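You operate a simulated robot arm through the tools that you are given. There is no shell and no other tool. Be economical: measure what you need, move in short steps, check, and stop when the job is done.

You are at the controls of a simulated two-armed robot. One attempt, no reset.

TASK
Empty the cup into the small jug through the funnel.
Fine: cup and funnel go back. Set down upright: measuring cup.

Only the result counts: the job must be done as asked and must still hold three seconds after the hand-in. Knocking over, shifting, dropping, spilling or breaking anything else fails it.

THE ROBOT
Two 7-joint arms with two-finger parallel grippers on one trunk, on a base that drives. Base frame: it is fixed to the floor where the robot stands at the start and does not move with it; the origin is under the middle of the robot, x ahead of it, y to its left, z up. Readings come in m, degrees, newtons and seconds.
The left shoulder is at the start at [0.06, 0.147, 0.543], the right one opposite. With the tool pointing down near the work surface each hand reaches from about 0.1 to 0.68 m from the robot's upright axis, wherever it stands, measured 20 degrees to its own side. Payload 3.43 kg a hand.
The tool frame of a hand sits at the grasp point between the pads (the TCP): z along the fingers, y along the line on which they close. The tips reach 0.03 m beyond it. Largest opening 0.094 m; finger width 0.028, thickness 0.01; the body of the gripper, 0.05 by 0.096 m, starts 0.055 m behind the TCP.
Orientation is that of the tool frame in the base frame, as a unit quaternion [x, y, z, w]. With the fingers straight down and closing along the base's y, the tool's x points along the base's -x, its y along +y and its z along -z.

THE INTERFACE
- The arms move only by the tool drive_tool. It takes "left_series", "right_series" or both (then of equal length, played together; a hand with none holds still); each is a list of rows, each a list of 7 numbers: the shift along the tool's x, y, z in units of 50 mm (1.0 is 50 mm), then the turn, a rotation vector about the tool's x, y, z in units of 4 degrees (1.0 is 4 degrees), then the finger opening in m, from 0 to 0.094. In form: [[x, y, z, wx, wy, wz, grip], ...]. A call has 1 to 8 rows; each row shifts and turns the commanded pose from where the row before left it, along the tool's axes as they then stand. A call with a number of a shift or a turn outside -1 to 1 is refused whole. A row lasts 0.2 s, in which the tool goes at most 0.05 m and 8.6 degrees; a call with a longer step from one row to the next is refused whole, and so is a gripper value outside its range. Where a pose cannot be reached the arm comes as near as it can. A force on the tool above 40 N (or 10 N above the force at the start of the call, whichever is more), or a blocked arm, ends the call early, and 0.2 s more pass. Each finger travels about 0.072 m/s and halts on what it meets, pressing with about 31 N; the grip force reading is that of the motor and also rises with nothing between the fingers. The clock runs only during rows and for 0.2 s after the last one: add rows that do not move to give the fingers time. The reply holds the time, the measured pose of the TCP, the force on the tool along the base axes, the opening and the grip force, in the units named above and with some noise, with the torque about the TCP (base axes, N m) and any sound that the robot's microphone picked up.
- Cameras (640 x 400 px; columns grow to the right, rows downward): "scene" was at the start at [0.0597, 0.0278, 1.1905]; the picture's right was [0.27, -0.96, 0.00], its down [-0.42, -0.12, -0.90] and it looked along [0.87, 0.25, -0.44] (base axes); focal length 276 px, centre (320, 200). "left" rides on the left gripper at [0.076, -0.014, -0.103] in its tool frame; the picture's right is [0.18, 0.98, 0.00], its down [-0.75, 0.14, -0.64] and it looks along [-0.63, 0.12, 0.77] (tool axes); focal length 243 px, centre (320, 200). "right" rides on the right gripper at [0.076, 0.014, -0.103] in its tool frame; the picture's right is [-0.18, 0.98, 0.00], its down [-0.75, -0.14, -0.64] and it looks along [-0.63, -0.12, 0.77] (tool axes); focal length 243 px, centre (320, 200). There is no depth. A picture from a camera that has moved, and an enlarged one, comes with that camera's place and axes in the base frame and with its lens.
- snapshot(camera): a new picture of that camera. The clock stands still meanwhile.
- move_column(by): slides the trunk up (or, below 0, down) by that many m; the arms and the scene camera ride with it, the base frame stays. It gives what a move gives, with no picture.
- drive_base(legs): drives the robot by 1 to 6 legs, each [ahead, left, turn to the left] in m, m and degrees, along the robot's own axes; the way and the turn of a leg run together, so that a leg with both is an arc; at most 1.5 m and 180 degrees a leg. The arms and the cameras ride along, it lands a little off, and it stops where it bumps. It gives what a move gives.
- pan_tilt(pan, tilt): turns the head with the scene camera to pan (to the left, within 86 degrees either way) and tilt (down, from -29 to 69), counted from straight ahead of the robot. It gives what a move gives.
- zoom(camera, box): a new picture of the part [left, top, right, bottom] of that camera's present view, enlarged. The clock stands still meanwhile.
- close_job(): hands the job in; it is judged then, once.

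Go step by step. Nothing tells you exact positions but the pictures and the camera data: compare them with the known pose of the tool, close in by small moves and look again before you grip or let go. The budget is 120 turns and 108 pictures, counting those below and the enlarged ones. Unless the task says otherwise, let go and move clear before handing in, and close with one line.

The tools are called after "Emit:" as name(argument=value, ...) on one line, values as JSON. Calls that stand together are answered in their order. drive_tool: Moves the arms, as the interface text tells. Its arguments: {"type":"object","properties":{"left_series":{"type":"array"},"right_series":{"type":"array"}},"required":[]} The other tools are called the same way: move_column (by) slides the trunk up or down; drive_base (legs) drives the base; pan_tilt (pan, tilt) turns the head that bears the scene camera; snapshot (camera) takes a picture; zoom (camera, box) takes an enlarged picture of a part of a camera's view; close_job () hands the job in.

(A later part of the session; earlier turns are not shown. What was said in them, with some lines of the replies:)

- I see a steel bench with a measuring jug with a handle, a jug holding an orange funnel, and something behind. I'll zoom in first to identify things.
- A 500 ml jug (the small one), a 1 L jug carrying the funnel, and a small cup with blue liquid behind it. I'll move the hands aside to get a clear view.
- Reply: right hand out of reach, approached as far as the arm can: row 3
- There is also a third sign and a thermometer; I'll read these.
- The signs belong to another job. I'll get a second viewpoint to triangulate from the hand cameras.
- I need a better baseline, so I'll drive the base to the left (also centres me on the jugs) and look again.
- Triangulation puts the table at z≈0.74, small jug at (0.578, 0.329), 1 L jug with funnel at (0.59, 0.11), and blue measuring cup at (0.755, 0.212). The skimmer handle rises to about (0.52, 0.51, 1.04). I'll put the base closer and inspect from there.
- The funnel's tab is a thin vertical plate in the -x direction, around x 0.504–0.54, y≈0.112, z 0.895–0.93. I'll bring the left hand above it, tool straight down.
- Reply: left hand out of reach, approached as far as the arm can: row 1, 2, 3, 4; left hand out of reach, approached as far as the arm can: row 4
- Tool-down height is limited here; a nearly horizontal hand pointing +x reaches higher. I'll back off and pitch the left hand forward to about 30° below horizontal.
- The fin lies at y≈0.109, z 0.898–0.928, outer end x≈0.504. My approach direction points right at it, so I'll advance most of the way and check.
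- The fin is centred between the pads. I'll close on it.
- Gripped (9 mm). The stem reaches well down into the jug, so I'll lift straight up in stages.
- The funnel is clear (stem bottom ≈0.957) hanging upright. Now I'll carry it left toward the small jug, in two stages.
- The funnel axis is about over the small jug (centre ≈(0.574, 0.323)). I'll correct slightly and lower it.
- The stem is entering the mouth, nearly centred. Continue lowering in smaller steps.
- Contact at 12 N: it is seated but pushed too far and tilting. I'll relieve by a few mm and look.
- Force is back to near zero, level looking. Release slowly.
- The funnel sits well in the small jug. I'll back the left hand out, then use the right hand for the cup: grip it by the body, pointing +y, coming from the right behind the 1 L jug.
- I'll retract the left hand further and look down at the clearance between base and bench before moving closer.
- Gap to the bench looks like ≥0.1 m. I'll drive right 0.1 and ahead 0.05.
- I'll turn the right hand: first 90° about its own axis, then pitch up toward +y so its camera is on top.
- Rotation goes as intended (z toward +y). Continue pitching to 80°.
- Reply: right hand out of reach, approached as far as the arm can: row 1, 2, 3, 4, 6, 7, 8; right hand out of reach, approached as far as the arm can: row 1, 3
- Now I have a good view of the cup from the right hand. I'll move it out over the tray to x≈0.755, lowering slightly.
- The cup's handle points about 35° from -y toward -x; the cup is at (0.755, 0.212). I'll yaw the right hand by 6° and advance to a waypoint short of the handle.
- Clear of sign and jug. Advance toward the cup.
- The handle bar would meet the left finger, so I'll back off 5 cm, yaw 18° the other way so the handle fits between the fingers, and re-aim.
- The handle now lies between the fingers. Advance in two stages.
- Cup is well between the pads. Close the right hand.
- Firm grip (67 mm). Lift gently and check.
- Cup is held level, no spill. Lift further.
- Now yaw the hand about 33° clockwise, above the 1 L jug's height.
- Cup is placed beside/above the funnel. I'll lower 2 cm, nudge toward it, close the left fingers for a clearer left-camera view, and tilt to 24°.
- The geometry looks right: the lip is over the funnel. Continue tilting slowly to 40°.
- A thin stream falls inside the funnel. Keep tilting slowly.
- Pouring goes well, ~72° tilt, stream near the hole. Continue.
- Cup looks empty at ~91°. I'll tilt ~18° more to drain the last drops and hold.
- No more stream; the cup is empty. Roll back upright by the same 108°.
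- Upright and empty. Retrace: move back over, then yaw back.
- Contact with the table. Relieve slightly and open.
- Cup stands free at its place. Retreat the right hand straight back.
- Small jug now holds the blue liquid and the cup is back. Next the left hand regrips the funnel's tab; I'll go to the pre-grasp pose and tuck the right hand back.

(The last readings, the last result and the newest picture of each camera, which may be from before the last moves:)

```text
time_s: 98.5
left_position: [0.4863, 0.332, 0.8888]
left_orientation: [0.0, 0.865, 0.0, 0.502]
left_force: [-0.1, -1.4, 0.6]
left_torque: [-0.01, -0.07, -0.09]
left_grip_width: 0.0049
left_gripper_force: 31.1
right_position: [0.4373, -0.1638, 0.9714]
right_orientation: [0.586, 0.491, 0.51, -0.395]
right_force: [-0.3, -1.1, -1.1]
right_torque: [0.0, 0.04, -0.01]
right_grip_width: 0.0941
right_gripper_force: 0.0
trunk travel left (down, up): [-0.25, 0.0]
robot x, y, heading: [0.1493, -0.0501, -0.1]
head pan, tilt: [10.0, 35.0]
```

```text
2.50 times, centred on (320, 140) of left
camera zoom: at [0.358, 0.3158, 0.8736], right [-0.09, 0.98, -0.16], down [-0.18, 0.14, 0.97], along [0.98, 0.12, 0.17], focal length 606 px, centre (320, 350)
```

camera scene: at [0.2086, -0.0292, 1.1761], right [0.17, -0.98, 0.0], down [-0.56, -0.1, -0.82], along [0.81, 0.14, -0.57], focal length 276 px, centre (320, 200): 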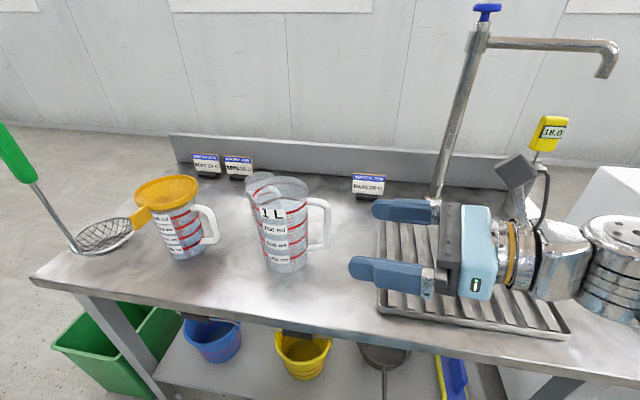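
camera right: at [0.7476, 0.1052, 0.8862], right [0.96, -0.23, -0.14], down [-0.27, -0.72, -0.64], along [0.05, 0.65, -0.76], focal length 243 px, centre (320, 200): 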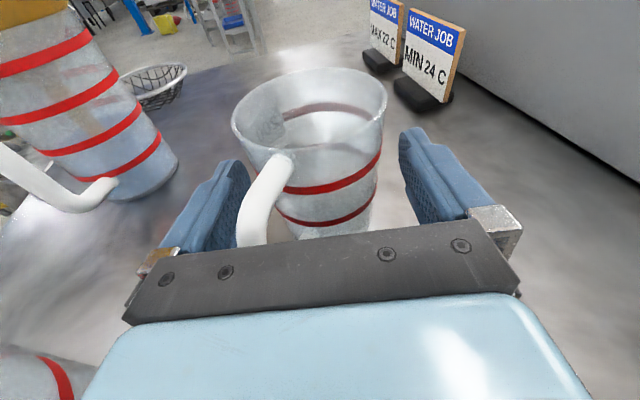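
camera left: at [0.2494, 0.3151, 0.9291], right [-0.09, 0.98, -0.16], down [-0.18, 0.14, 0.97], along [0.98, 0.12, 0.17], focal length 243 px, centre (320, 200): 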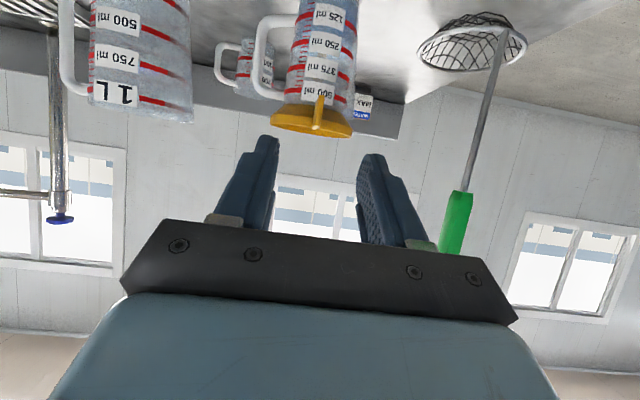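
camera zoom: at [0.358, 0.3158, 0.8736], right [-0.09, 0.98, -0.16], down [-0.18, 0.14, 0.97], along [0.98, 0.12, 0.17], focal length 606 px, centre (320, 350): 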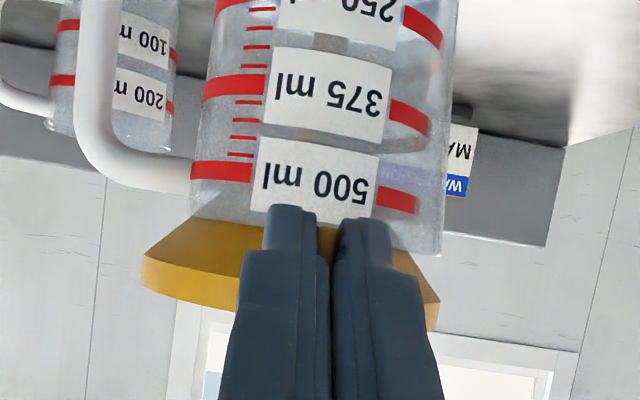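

Gripped on the tab. Lift straight up slowly.

Emit:
drive_tool(left_series=[[-0.2, 0, -0.115, 0, 0, 0, 0], [-0.35, 0, -0.2, 0, 0, 0, 0], [-0.52, 0, -0.3, 0, 0, 0, 0], [-0.52, 0, -0.3, 0, 0, 0, 0], [-0.52, 0, -0.3, 0, 0, 0, 0], [-0.35, 0, -0.2, 0, 0, 0, 0], [0, 0, 0, 0, 0, 0, 0], [0, 0, 0, 0, 0, 0, 0]])

Emit:
zoom(camera="scene", box=[100, 80, 340, 290])

Emit:
zoom(camera="left", box=[200, 0, 440, 220])

```text
time_s: 100.3
left_position: [0.4865, 0.3305, 1.0309]
left_orientation: [0.001, 0.865, 0.0, 0.502]
left_force: [0.8, -0.7, 0.0]
left_torque: [0.02, 0.03, 0.01]
left_grip_width: 0.0051
left_gripper_force: 31.2
right_position: [0.4372, -0.164, 0.9721]
right_orientation: [0.586, 0.491, 0.509, -0.395]
right_force: [-0.4, -0.2, -0.7]
right_torque: [0.04, 0.01, -0.01]
right_grip_width: 0.0939
right_gripper_force: 0.1
trunk travel left (down, up): [-0.25, 0.0]
robot x, y, heading: [0.1539, -0.046, -0.0]
head pan, tilt: [10.0, 35.0]
```

```text
1.90 times, centred on (220, 185) of scene
camera zoom: at [0.2087, -0.0292, 1.1761], right [0.17, -0.98, 0.0], down [-0.56, -0.1, -0.82], along [0.81, 0.14, -0.57], focal length 525 px, centre (510, 229)
```

zoom: 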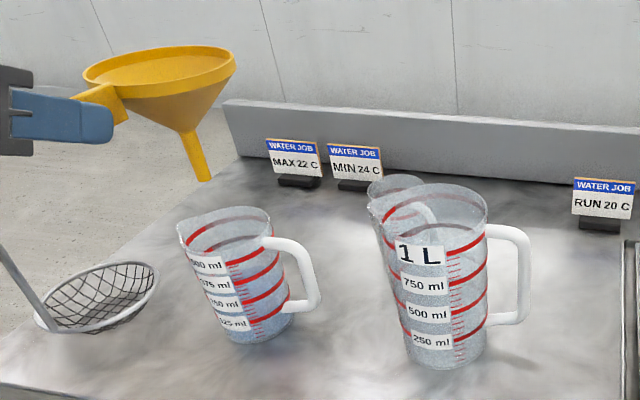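

```text
1.82 times, centred on (320, 110) of left
camera zoom: at [0.3582, 0.3161, 1.0158], right [-0.09, 0.98, -0.16], down [-0.18, 0.14, 0.97], along [0.98, 0.12, 0.17], focal length 441 px, centre (320, 364)
```

zoom: 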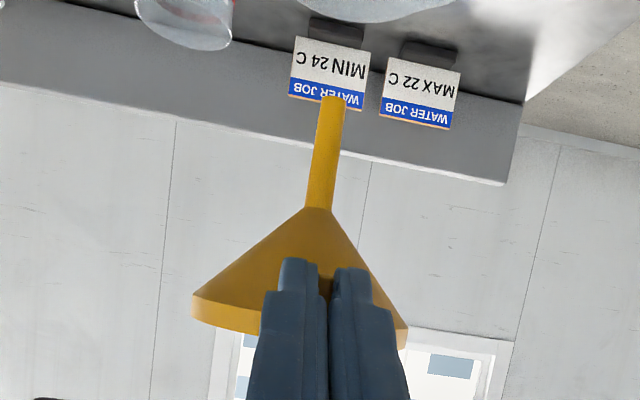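

Funnel is out, no drips. Raise a little and carry it back over the 1 L jug along the same path.

Emit:
drive_tool(left_series=[[-0.43, 0, -0.25, 0, 0, 0, 0], [-0.06, -0.74, 0.1, 0, 0, 0, 0], [-0.06, -0.74, 0.1, 0, 0, 0, 0], [-0.055, -0.74, 0.1, 0, 0, 0, 0], [0, -0.74, 0, 0, 0, 0, 0], [0, -0.74, 0, 0, 0, 0, 0], [0, -0.71, 0, 0, 0, 0, 0], [0, 0, 0, 0, 0, 0, 0]])

Emit:
zoom(camera="scene", box=[180, 80, 380, 290])

Emit:
zoom(camera="left", box=[200, 0, 440, 220])

```text
time_s: 102.1
left_position: [0.5041, 0.1091, 1.0556]
left_orientation: [0.0, 0.866, 0.0, 0.501]
left_force: [-0.9, -0.3, -1.0]
left_torque: [0.02, 0.05, 0.0]
left_grip_width: 0.0051
left_gripper_force: 31.3
right_position: [0.438, -0.1639, 0.9717]
right_orientation: [0.586, 0.49, 0.51, -0.395]
right_force: [0.2, -0.2, 0.0]
right_torque: [0.02, 0.0, 0.0]
right_grip_width: 0.0941
right_gripper_force: 0.1
trunk travel left (down, up): [-0.25, 0.0]
robot x, y, heading: [0.1477, -0.0497, 0.2]
head pan, tilt: [10.0, 35.0]
```

```text
1.90 times, centred on (280, 185) of scene
camera zoom: at [0.2088, -0.0294, 1.1761], right [0.17, -0.98, 0.0], down [-0.56, -0.1, -0.82], along [0.81, 0.14, -0.57], focal length 525 px, centre (396, 229)
```

zoom: 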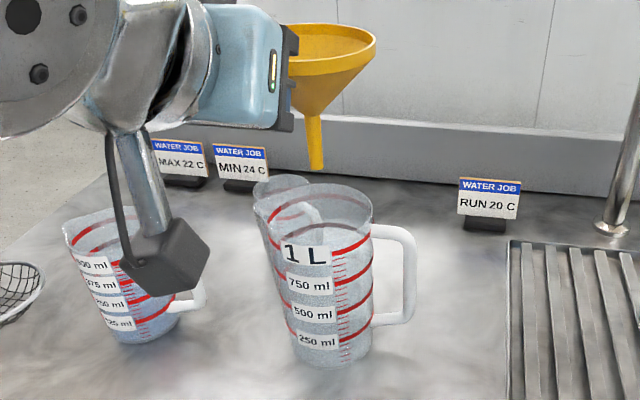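

```text
1.82 times, centred on (320, 110) of left
camera zoom: at [0.3755, 0.0952, 1.0404], right [-0.09, 0.98, -0.16], down [-0.18, 0.14, 0.97], along [0.98, 0.12, 0.17], focal length 441 px, centre (320, 364)
```

zoom: 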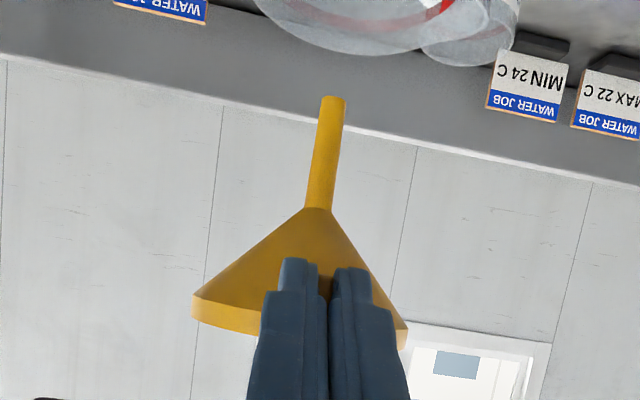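

Aligned as at the original lift. Lower in stages.

Emit:
drive_tool(left_series=[[0.5, 0.02, 0.29, 0, 0, 0, 0], [0.5, 0, 0.29, 0, 0, 0, 0], [0.5, 0, 0.29, 0, 0, 0, 0], [0.3, 0, 0.17, 0, 0, 0, 0], [0, 0, 0, 0, 0, 0, 0]])

Emit:
zoom(camera="left", box=[200, 0, 440, 220])

Emit:
zoom(camera="scene", box=[180, 130, 360, 290])

```text
time_s: 103.3
left_position: [0.5037, 0.1104, 0.9516]
left_orientation: [0.001, 0.865, -0.001, 0.501]
left_force: [-0.6, 1.1, 0.3]
left_torque: [-0.01, 0.02, -0.01]
left_grip_width: 0.0051
left_gripper_force: 31.0
right_position: [0.4371, -0.1642, 0.9716]
right_orientation: [0.586, 0.49, 0.51, -0.395]
right_force: [0.8, 0.7, 0.6]
right_torque: [-0.03, 0.0, -0.03]
right_grip_width: 0.0938
right_gripper_force: 0.1
trunk travel left (down, up): [-0.25, 0.0]
robot x, y, heading: [0.1497, -0.0493, 0.1]
head pan, tilt: [10.0, 35.0]
```

```text
1.82 times, centred on (320, 110) of left
camera zoom: at [0.3752, 0.0963, 0.9362], right [-0.09, 0.98, -0.16], down [-0.18, 0.14, 0.97], along [0.98, 0.12, 0.17], focal length 441 px, centre (320, 364)
```

zoom: 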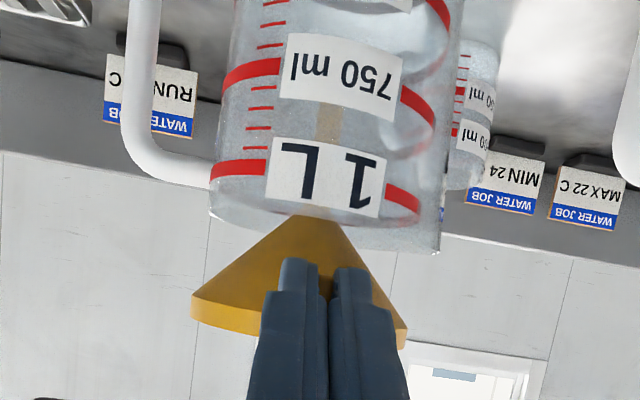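

```text
2.50 times, centred on (270, 210) of scene
camera zoom: at [0.2087, -0.0292, 1.1761], right [0.17, -0.98, 0.0], down [-0.56, -0.1, -0.82], along [0.81, 0.14, -0.57], focal length 690 px, centre (445, 175)
```

zoom: 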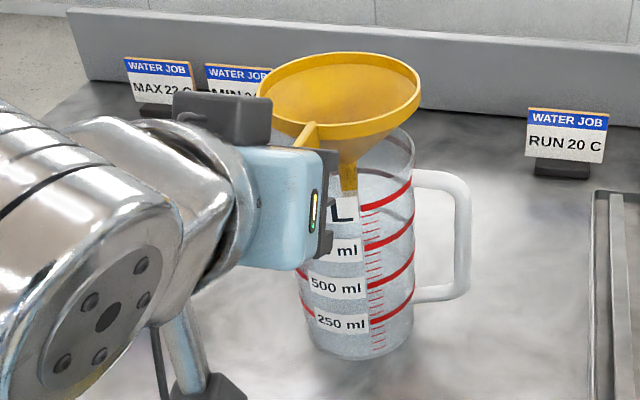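

Emit:
drive_tool(left_series=[[0.26, 0.02, 0.15, 0, 0, 0, 0], [0.24, 0, 0.14, 0, 0, 0, 0], [0, 0, 0, 0, 0, 0, 0]])

Emit:
drive_tool(left_series=[[0.08, 0, 0.045, 0, 0, 0, 0], [0, 0, 0, 0, 0, 0, 0]])

Emit:
zoom(camera="left", box=[200, 0, 440, 220])

```text
time_s: 104.1
left_position: [0.5026, 0.1113, 0.9246]
left_orientation: [0.0, 0.864, 0.001, 0.504]
left_force: [-7.4, 2.1, 25.5]
left_torque: [0.01, -1.11, 0.16]
left_grip_width: 0.0052
left_gripper_force: 30.8
right_position: [0.4353, -0.1641, 0.9726]
right_orientation: [0.585, 0.491, 0.51, -0.395]
right_force: [-0.3, 0.5, -0.7]
right_torque: [-0.02, -0.01, 0.01]
right_grip_width: 0.094
right_gripper_force: 0.1
trunk travel left (down, up): [-0.25, 0.0]
robot x, y, heading: [0.149, -0.047, -0.0]
head pan, tilt: [10.0, 35.0]
```

```text
time_s: 104.7
left_position: [0.503, 0.1111, 0.9196]
left_orientation: [0.0, 0.864, 0.001, 0.503]
left_force: [-11.3, 0.6, 24.3]
left_torque: [-0.05, -1.13, -0.01]
left_grip_width: 0.0045
left_gripper_force: 31.2
right_position: [0.4355, -0.1653, 0.9729]
right_orientation: [0.585, 0.491, 0.51, -0.395]
right_force: [0.0, -0.4, 0.8]
right_torque: [-0.01, -0.02, 0.0]
right_grip_width: 0.094
right_gripper_force: 0.1
trunk travel left (down, up): [-0.25, 0.0]
robot x, y, heading: [0.1527, -0.0502, 0.0]
head pan, tilt: [10.0, 35.0]
```

```text
1.82 times, centred on (320, 110) of left
camera zoom: at [0.3736, 0.0973, 0.9041], right [-0.09, 0.98, -0.16], down [-0.19, 0.14, 0.97], along [0.98, 0.12, 0.17], focal length 441 px, centre (320, 364)
```

zoom: 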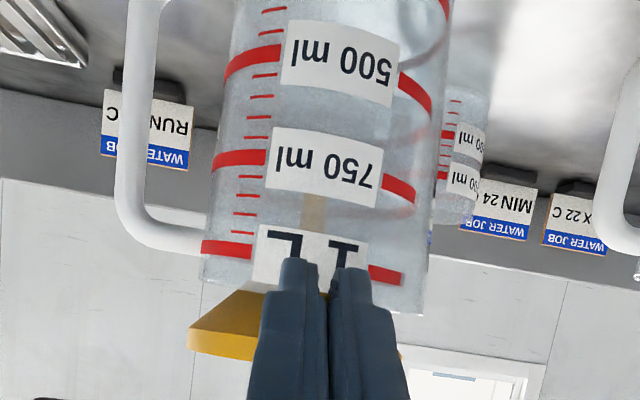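

Contact came ~7 mm earlier than expected (25 N). I'll back up 8 mm and look from the scene camera.

Emit:
drive_tool(left_series=[[-0.14, 0, -0.08, 0, 0, 0, 0], [0, 0, 0, 0, 0, 0, 0]])

Emit:
zoom(camera="scene", box=[220, 140, 350, 250])

Emit:
zoom(camera="left", box=[220, 60, 420, 220])

```text
time_s: 105.3
left_position: [0.5042, 0.1135, 0.9248]
left_orientation: [0.001, 0.866, -0.001, 0.5]
left_force: [-0.3, 0.5, -0.7]
left_torque: [0.0, 0.04, 0.0]
left_grip_width: 0.0047
left_gripper_force: 31.1
right_position: [0.4369, -0.164, 0.9717]
right_orientation: [0.586, 0.49, 0.51, -0.395]
right_force: [-0.2, -0.7, 0.3]
right_torque: [-0.04, 0.01, -0.02]
right_grip_width: 0.0942
right_gripper_force: 0.0
trunk travel left (down, up): [-0.25, 0.0]
robot x, y, heading: [0.1527, -0.0456, 0.1]
head pan, tilt: [10.0, 35.0]
```

```text
3.64 times, centred on (285, 195) of scene
camera zoom: at [0.2089, -0.0292, 1.1758], right [0.17, -0.98, 0.0], down [-0.56, -0.1, -0.82], along [0.81, 0.14, -0.57], focal length 1003 px, centre (447, 218)
```

zoom: 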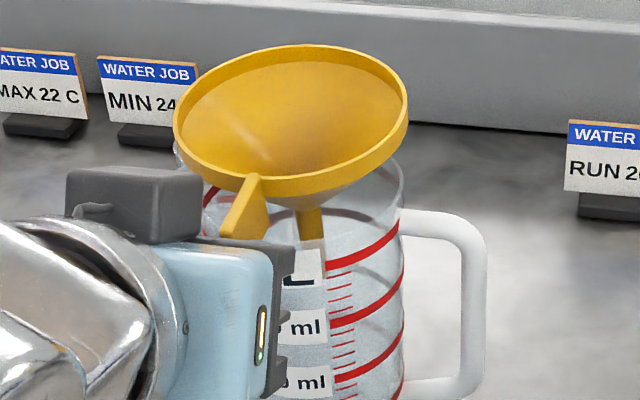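

```text
2.50 times, centred on (320, 140) of left
camera zoom: at [0.3756, 0.098, 0.9104], right [-0.09, 0.98, -0.16], down [-0.18, 0.14, 0.97], along [0.98, 0.12, 0.16], focal length 606 px, centre (320, 350)
```

zoom: 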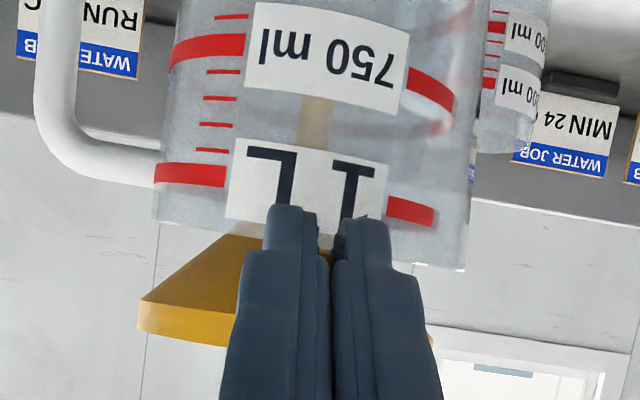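

The funnel got pitched about 9° in the grip and seems ~5 mm too far ahead. I'll raise it, correct the pitch with the wrist, and shift back.

Emit:
drive_tool(left_series=[[-0.3, 0, -0.17, 0, 0, 0, 0], [0, 0, 0, 0, 0.75, 0, 0], [0, 0, 0, 0, 0.75, 0, 0], [0, 0, 0, 0, 0.7, 0, 0], [0.05, -0.04, -0.09, 0, 0, 0, 0], [0, 0, 0, 0, 0, 0, 0]])

Emit:
zoom(camera="scene", box=[220, 140, 350, 250])

Emit:
zoom(camera="left", box=[200, 0, 440, 220])

```text
time_s: 106.7
left_position: [0.4979, 0.1097, 0.9442]
left_orientation: [0.001, 0.901, 0.0, 0.434]
left_force: [0.2, 0.0, -0.6]
left_torque: [-0.04, 0.0, 0.0]
left_grip_width: 0.0048
left_gripper_force: 31.1
right_position: [0.4372, -0.1641, 0.9725]
right_orientation: [0.586, 0.49, 0.51, -0.395]
right_force: [0.4, -0.2, -0.1]
right_torque: [-0.03, 0.01, 0.01]
right_grip_width: 0.094
right_gripper_force: 0.1
trunk travel left (down, up): [-0.25, 0.0]
robot x, y, heading: [0.1539, -0.0521, 0.1]
head pan, tilt: [10.0, 35.0]
```

```text
3.64 times, centred on (285, 195) of scene
camera zoom: at [0.2087, -0.0292, 1.1761], right [0.17, -0.98, 0.0], down [-0.56, -0.1, -0.82], along [0.81, 0.14, -0.57], focal length 1003 px, centre (447, 218)
```

zoom: 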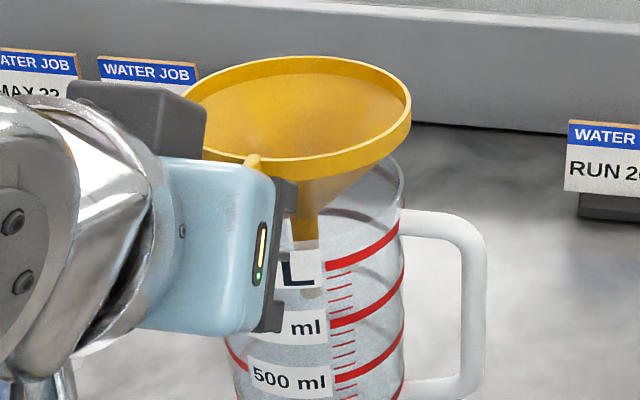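

```text
1.82 times, centred on (320, 110) of left
camera zoom: at [0.3695, 0.0957, 0.9486], right [-0.11, 0.98, -0.14], down [-0.03, 0.14, 0.99], along [0.99, 0.12, 0.01], focal length 441 px, centre (320, 364)
```

zoom: 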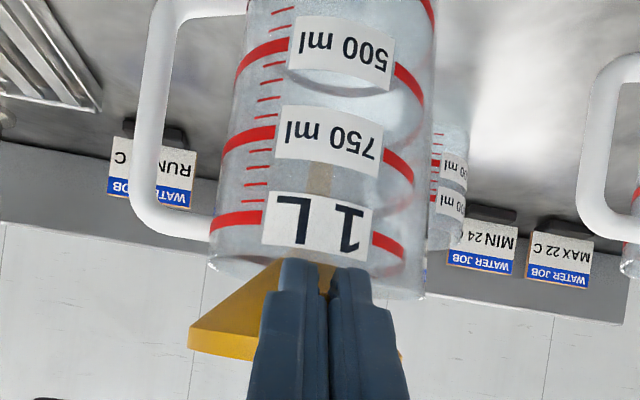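

Level again. Shift 3 mm back and lower gently.

Emit:
drive_tool(left_series=[[0.037, 0.0, -0.047, 0, 0, 0, 0], [0.12, 0, 0.095, 0, 0, 0, 0], [0.08, 0, 0.062, 0, 0, 0, 0], [0, 0, 0, 0, 0, 0, 0]])

Emit:
drive_tool(left_series=[[0.05, 0, 0.04, 0, 0, 0, 0], [0, 0, 0, 0, 0, 0, 0]])

```text
time_s: 107.7
left_position: [0.496, 0.1112, 0.9318]
left_orientation: [0.0, 0.901, 0.0, 0.434]
left_force: [0.3, 0.7, -0.8]
left_torque: [0.01, 0.02, -0.01]
left_grip_width: 0.0049
left_gripper_force: 31.2
right_position: [0.436, -0.1648, 0.9736]
right_orientation: [0.586, 0.491, 0.51, -0.395]
right_force: [0.4, 0.2, -0.2]
right_torque: [0.02, 0.0, 0.04]
right_grip_width: 0.0943
right_gripper_force: 0.1
trunk travel left (down, up): [-0.25, 0.0]
robot x, y, heading: [0.1493, -0.0499, -0.0]
head pan, tilt: [10.0, 35.0]
```

```text
time_s: 108.3
left_position: [0.4952, 0.1106, 0.9282]
left_orientation: [0.0, 0.901, 0.001, 0.434]
left_force: [0.8, -0.8, -0.3]
left_torque: [-0.01, 0.01, -0.02]
left_grip_width: 0.005
left_gripper_force: 30.5
right_position: [0.4381, -0.1646, 0.9715]
right_orientation: [0.585, 0.492, 0.509, -0.396]
right_force: [-0.5, -0.6, -0.3]
right_torque: [0.01, 0.02, 0.0]
right_grip_width: 0.094
right_gripper_force: 0.1
trunk travel left (down, up): [-0.25, 0.0]
robot x, y, heading: [0.1498, -0.0458, 0.1]
head pan, tilt: [10.0, 35.0]
```

Emit:
drive_tool(left_series=[[0.05, 0, 0.04, 0, 0, 0, 0], [0, 0, 0, 0, 0, 0, 0]])

Emit:
drive_tool(left_series=[[0.04, 0, 0.03, 0, 0, 0, 0], [0, 0, 0, 0, 0, 0, 0]])

Emit:
zoom(camera="scene", box=[220, 140, 350, 250])

```text
time_s: 108.9
left_position: [0.4946, 0.1102, 0.9252]
left_orientation: [0.001, 0.901, -0.001, 0.434]
left_force: [0.2, 0.2, -0.5]
left_torque: [-0.02, 0.01, 0.01]
left_grip_width: 0.0049
left_gripper_force: 31.2
right_position: [0.4377, -0.164, 0.9722]
right_orientation: [0.586, 0.491, 0.51, -0.395]
right_force: [-0.5, -0.2, -0.4]
right_torque: [-0.01, 0.01, 0.0]
right_grip_width: 0.0942
right_gripper_force: 0.1
trunk travel left (down, up): [-0.25, 0.0]
robot x, y, heading: [0.1497, -0.0475, 0.2]
head pan, tilt: [10.0, 35.0]
```

```text
time_s: 109.5
left_position: [0.4947, 0.1114, 0.9209]
left_orientation: [0.0, 0.901, 0.0, 0.434]
left_force: [0.1, 0.7, 0.1]
left_torque: [0.02, 0.02, 0.01]
left_grip_width: 0.0049
left_gripper_force: 30.8
right_position: [0.4369, -0.164, 0.9724]
right_orientation: [0.586, 0.491, 0.51, -0.395]
right_force: [0.6, -0.5, -0.2]
right_torque: [0.04, -0.02, -0.01]
right_grip_width: 0.0937
right_gripper_force: 0.1
trunk travel left (down, up): [-0.25, 0.0]
robot x, y, heading: [0.1531, -0.047, -0.3]
head pan, tilt: [10.0, 35.0]
```

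```text
3.64 times, centred on (285, 195) of scene
camera zoom: at [0.2087, -0.0292, 1.1761], right [0.17, -0.98, 0.0], down [-0.56, -0.1, -0.82], along [0.81, 0.14, -0.57], focal length 1003 px, centre (447, 218)
```

zoom: 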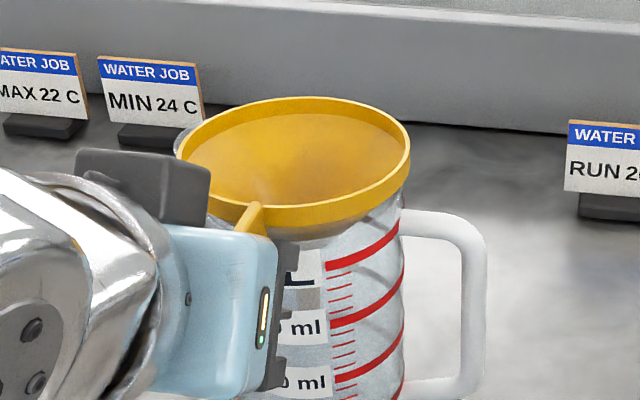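

Past the former contact point without force and nearly seated. A bit lower.

Emit:
drive_tool(left_series=[[0.03, 0, 0.025, 0, 0, 0, 0], [0, 0, 0, 0, 0, 0, 0]])

Emit:
drive_tool(left_series=[[0.03, 0, 0.025, 0, 0, 0, 0], [0, 0, 0, 0, 0, 0, 0]])

```text
time_s: 110.1
left_position: [0.4957, 0.1113, 0.9205]
left_orientation: [0.001, 0.901, 0.0, 0.434]
left_force: [0.1, 0.4, -1.1]
left_torque: [0.03, 0.03, 0.0]
left_grip_width: 0.0046
left_gripper_force: 31.1
right_position: [0.4372, -0.1639, 0.9718]
right_orientation: [0.586, 0.49, 0.51, -0.395]
right_force: [0.5, 0.0, -0.4]
right_torque: [0.0, 0.03, 0.04]
right_grip_width: 0.0939
right_gripper_force: 0.0
trunk travel left (down, up): [-0.25, 0.0]
robot x, y, heading: [0.1549, -0.045, 0.1]
head pan, tilt: [10.0, 35.0]
```

```text
time_s: 110.7
left_position: [0.4962, 0.1104, 0.9192]
left_orientation: [0.001, 0.901, 0.0, 0.434]
left_force: [0.5, -0.4, 0.0]
left_torque: [0.03, -0.04, -0.04]
left_grip_width: 0.0049
left_gripper_force: 31.0
right_position: [0.4367, -0.1649, 0.972]
right_orientation: [0.586, 0.49, 0.51, -0.395]
right_force: [0.1, 0.8, -0.1]
right_torque: [-0.02, -0.01, 0.05]
right_grip_width: 0.0941
right_gripper_force: 0.0
trunk travel left (down, up): [-0.25, 0.0]
robot x, y, heading: [0.1473, -0.0521, -0.2]
head pan, tilt: [10.0, 35.0]
```

Emit:
drive_tool(left_series=[[0.04, 0, 0.03, 0, 0, 0, 0], [0, 0, 0, 0, 0, 0, 0]])

Emit:
drive_tool(left_series=[[0.04, 0, 0.03, 0, 0, 0, 0], [0, 0, 0, 0, 0, 0, 0]])

Emit:
zoom(camera="left", box=[200, 0, 440, 220])

```text
time_s: 111.3
left_position: [0.4951, 0.1114, 0.9168]
left_orientation: [0.001, 0.901, -0.001, 0.434]
left_force: [-0.5, -0.3, 5.9]
left_torque: [0.03, -0.73, -0.09]
left_grip_width: 0.0049
left_gripper_force: 31.4
right_position: [0.4368, -0.164, 0.9733]
right_orientation: [0.586, 0.49, 0.51, -0.395]
right_force: [0.1, -0.2, -0.3]
right_torque: [-0.03, -0.01, 0.0]
right_grip_width: 0.0944
right_gripper_force: 0.1
trunk travel left (down, up): [-0.25, 0.0]
robot x, y, heading: [0.1485, -0.0437, -0.1]
head pan, tilt: [10.0, 35.0]
```

```text
time_s: 111.9
left_position: [0.4959, 0.1105, 0.9162]
left_orientation: [0.0, 0.9, 0.0, 0.436]
left_force: [-1.8, -1.4, 12.8]
left_torque: [0.02, -1.23, -0.13]
left_grip_width: 0.0048
left_gripper_force: 30.7
right_position: [0.4361, -0.1648, 0.9723]
right_orientation: [0.585, 0.49, 0.51, -0.395]
right_force: [0.7, 0.5, 0.9]
right_torque: [0.01, 0.0, -0.02]
right_grip_width: 0.0939
right_gripper_force: 0.0
trunk travel left (down, up): [-0.25, 0.0]
robot x, y, heading: [0.1528, -0.0479, 0.1]
head pan, tilt: [10.0, 35.0]
```

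```text
1.82 times, centred on (320, 110) of left
camera zoom: at [0.3656, 0.0954, 0.9191], right [-0.11, 0.98, -0.14], down [-0.03, 0.14, 0.99], along [0.99, 0.12, 0.02], focal length 441 px, centre (320, 364)
```

zoom: 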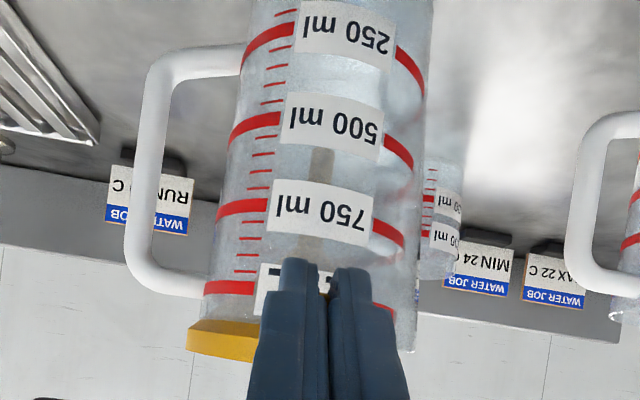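

Seated. Relieve the pressure and release.

Emit:
drive_tool(left_series=[[-0.04, 0, -0.03, 0, 0, 0, 0], [0, 0, 0, 0, 0, 0, 0.004], [0, 0, 0, 0, 0, 0, 0.008], [0, 0, 0, 0, 0, 0, 0.02], [0, 0, 0, 0, 0, 0, 0.04], [0, 0, 0, 0, 0, 0, 0.05]])

Emit:
zoom(camera="scene", box=[220, 140, 350, 250])

```text
time_s: 113.3
left_position: [0.4944, 0.1109, 0.9168]
left_orientation: [0.001, 0.901, 0.0, 0.433]
left_force: [-0.9, 0.4, -0.1]
left_torque: [0.01, 0.05, -0.02]
left_grip_width: 0.0499
left_gripper_force: 0.0
right_position: [0.4372, -0.1638, 0.9721]
right_orientation: [0.586, 0.49, 0.51, -0.395]
right_force: [0.0, -0.5, 0.1]
right_torque: [0.0, 0.01, 0.02]
right_grip_width: 0.0942
right_gripper_force: 0.1
trunk travel left (down, up): [-0.25, 0.0]
robot x, y, heading: [0.1512, -0.0495, -0.2]
head pan, tilt: [10.0, 35.0]
```

```text
3.64 times, centred on (285, 195) of scene
camera zoom: at [0.2087, -0.0292, 1.1761], right [0.17, -0.98, 0.0], down [-0.56, -0.1, -0.82], along [0.81, 0.14, -0.57], focal length 1003 px, centre (447, 218)
```

zoom: 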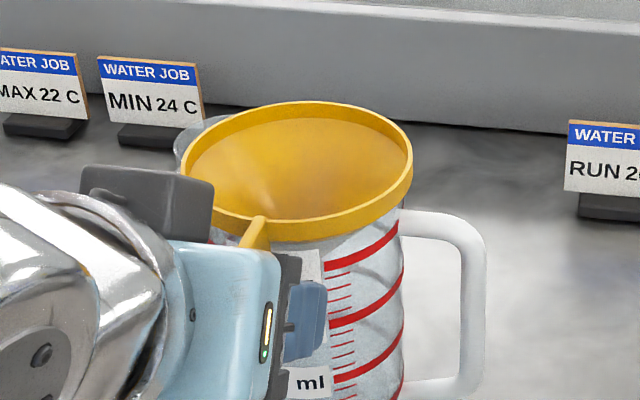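

Released and the funnel rests level on the 1 L jug. Back the left hand straight out, then look.

Emit:
drive_tool(left_series=[[0, 0, -0.4, 0, 0, 0, 0.05], [0, 0, -0.8, 0, 0, 0, 0.05], [0, 0, -0.8, 0, 0, 0, 0.05], [0, 0.7, -0.6, 0, 0, 0, 0.05], [0, 0.9, 0, 0, 0, 0, 0.05], [0, 0.9, 0, 0, 0, 0, 0.05], [0, 0.9, 0, 0, 0, 0, 0.05], [0, 0.9, 0, 0, 0, 0, 0.05]])

Emit:
snapshot(camera="scene")

Emit:
zoom(camera="scene", box=[120, 140, 350, 290])

```text
time_s: 115.1
left_position: [0.3956, 0.3265, 0.9963]
left_orientation: [0.001, 0.901, 0.0, 0.433]
left_force: [0.0, 0.1, -0.7]
left_torque: [0.01, 0.02, 0.01]
left_grip_width: 0.0502
left_gripper_force: 0.0
right_position: [0.4369, -0.1646, 0.9714]
right_orientation: [0.585, 0.491, 0.51, -0.395]
right_force: [-0.4, 0.8, -0.9]
right_torque: [0.01, 0.01, 0.03]
right_grip_width: 0.0943
right_gripper_force: 0.1
trunk travel left (down, up): [-0.25, 0.0]
robot x, y, heading: [0.1519, -0.0447, 0.4]
head pan, tilt: [10.0, 35.0]
```

```text
3 pictures are left
camera scene: at [0.2087, -0.0294, 1.1761], right [0.17, -0.98, 0.0], down [-0.56, -0.1, -0.82], along [0.81, 0.14, -0.57], focal length 276 px, centre (320, 200)
```

scene: 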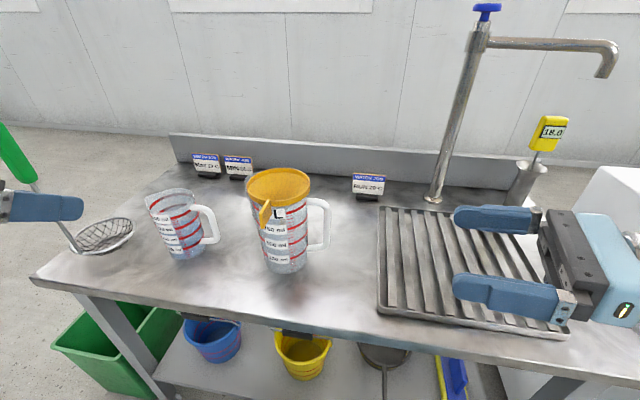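

```text
2.67 times, centred on (235, 215) of scene
camera zoom: at [0.2087, -0.0294, 1.1761], right [0.17, -0.98, 0.0], down [-0.56, -0.1, -0.82], along [0.81, 0.14, -0.57], focal length 736 px, centre (547, 160)
```

zoom: 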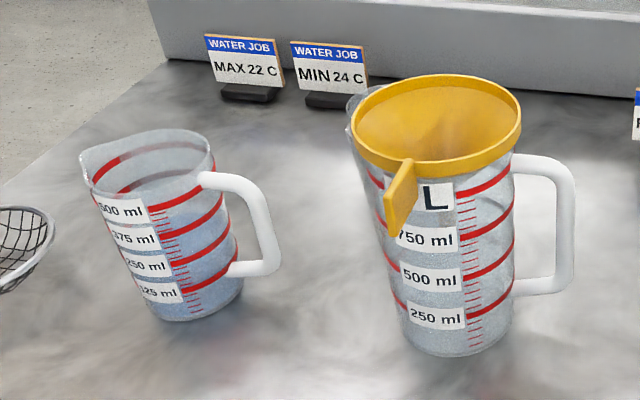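

The blue liquid is in the small jug, the funnel is back on the 1 L jug, and the cup was upright at its place when I let go of it. Both hands are clear, so I'm handing in.

Emit:
close_job()

```text
The job is handed in.
```

I emptied the cup into the small jug through the funnel, then put the cup and funnel back, with the measuring cup upright. I saw no spills, but the final picture hides the cup behind the 1 L jug, so I last saw it standing just after I released it.
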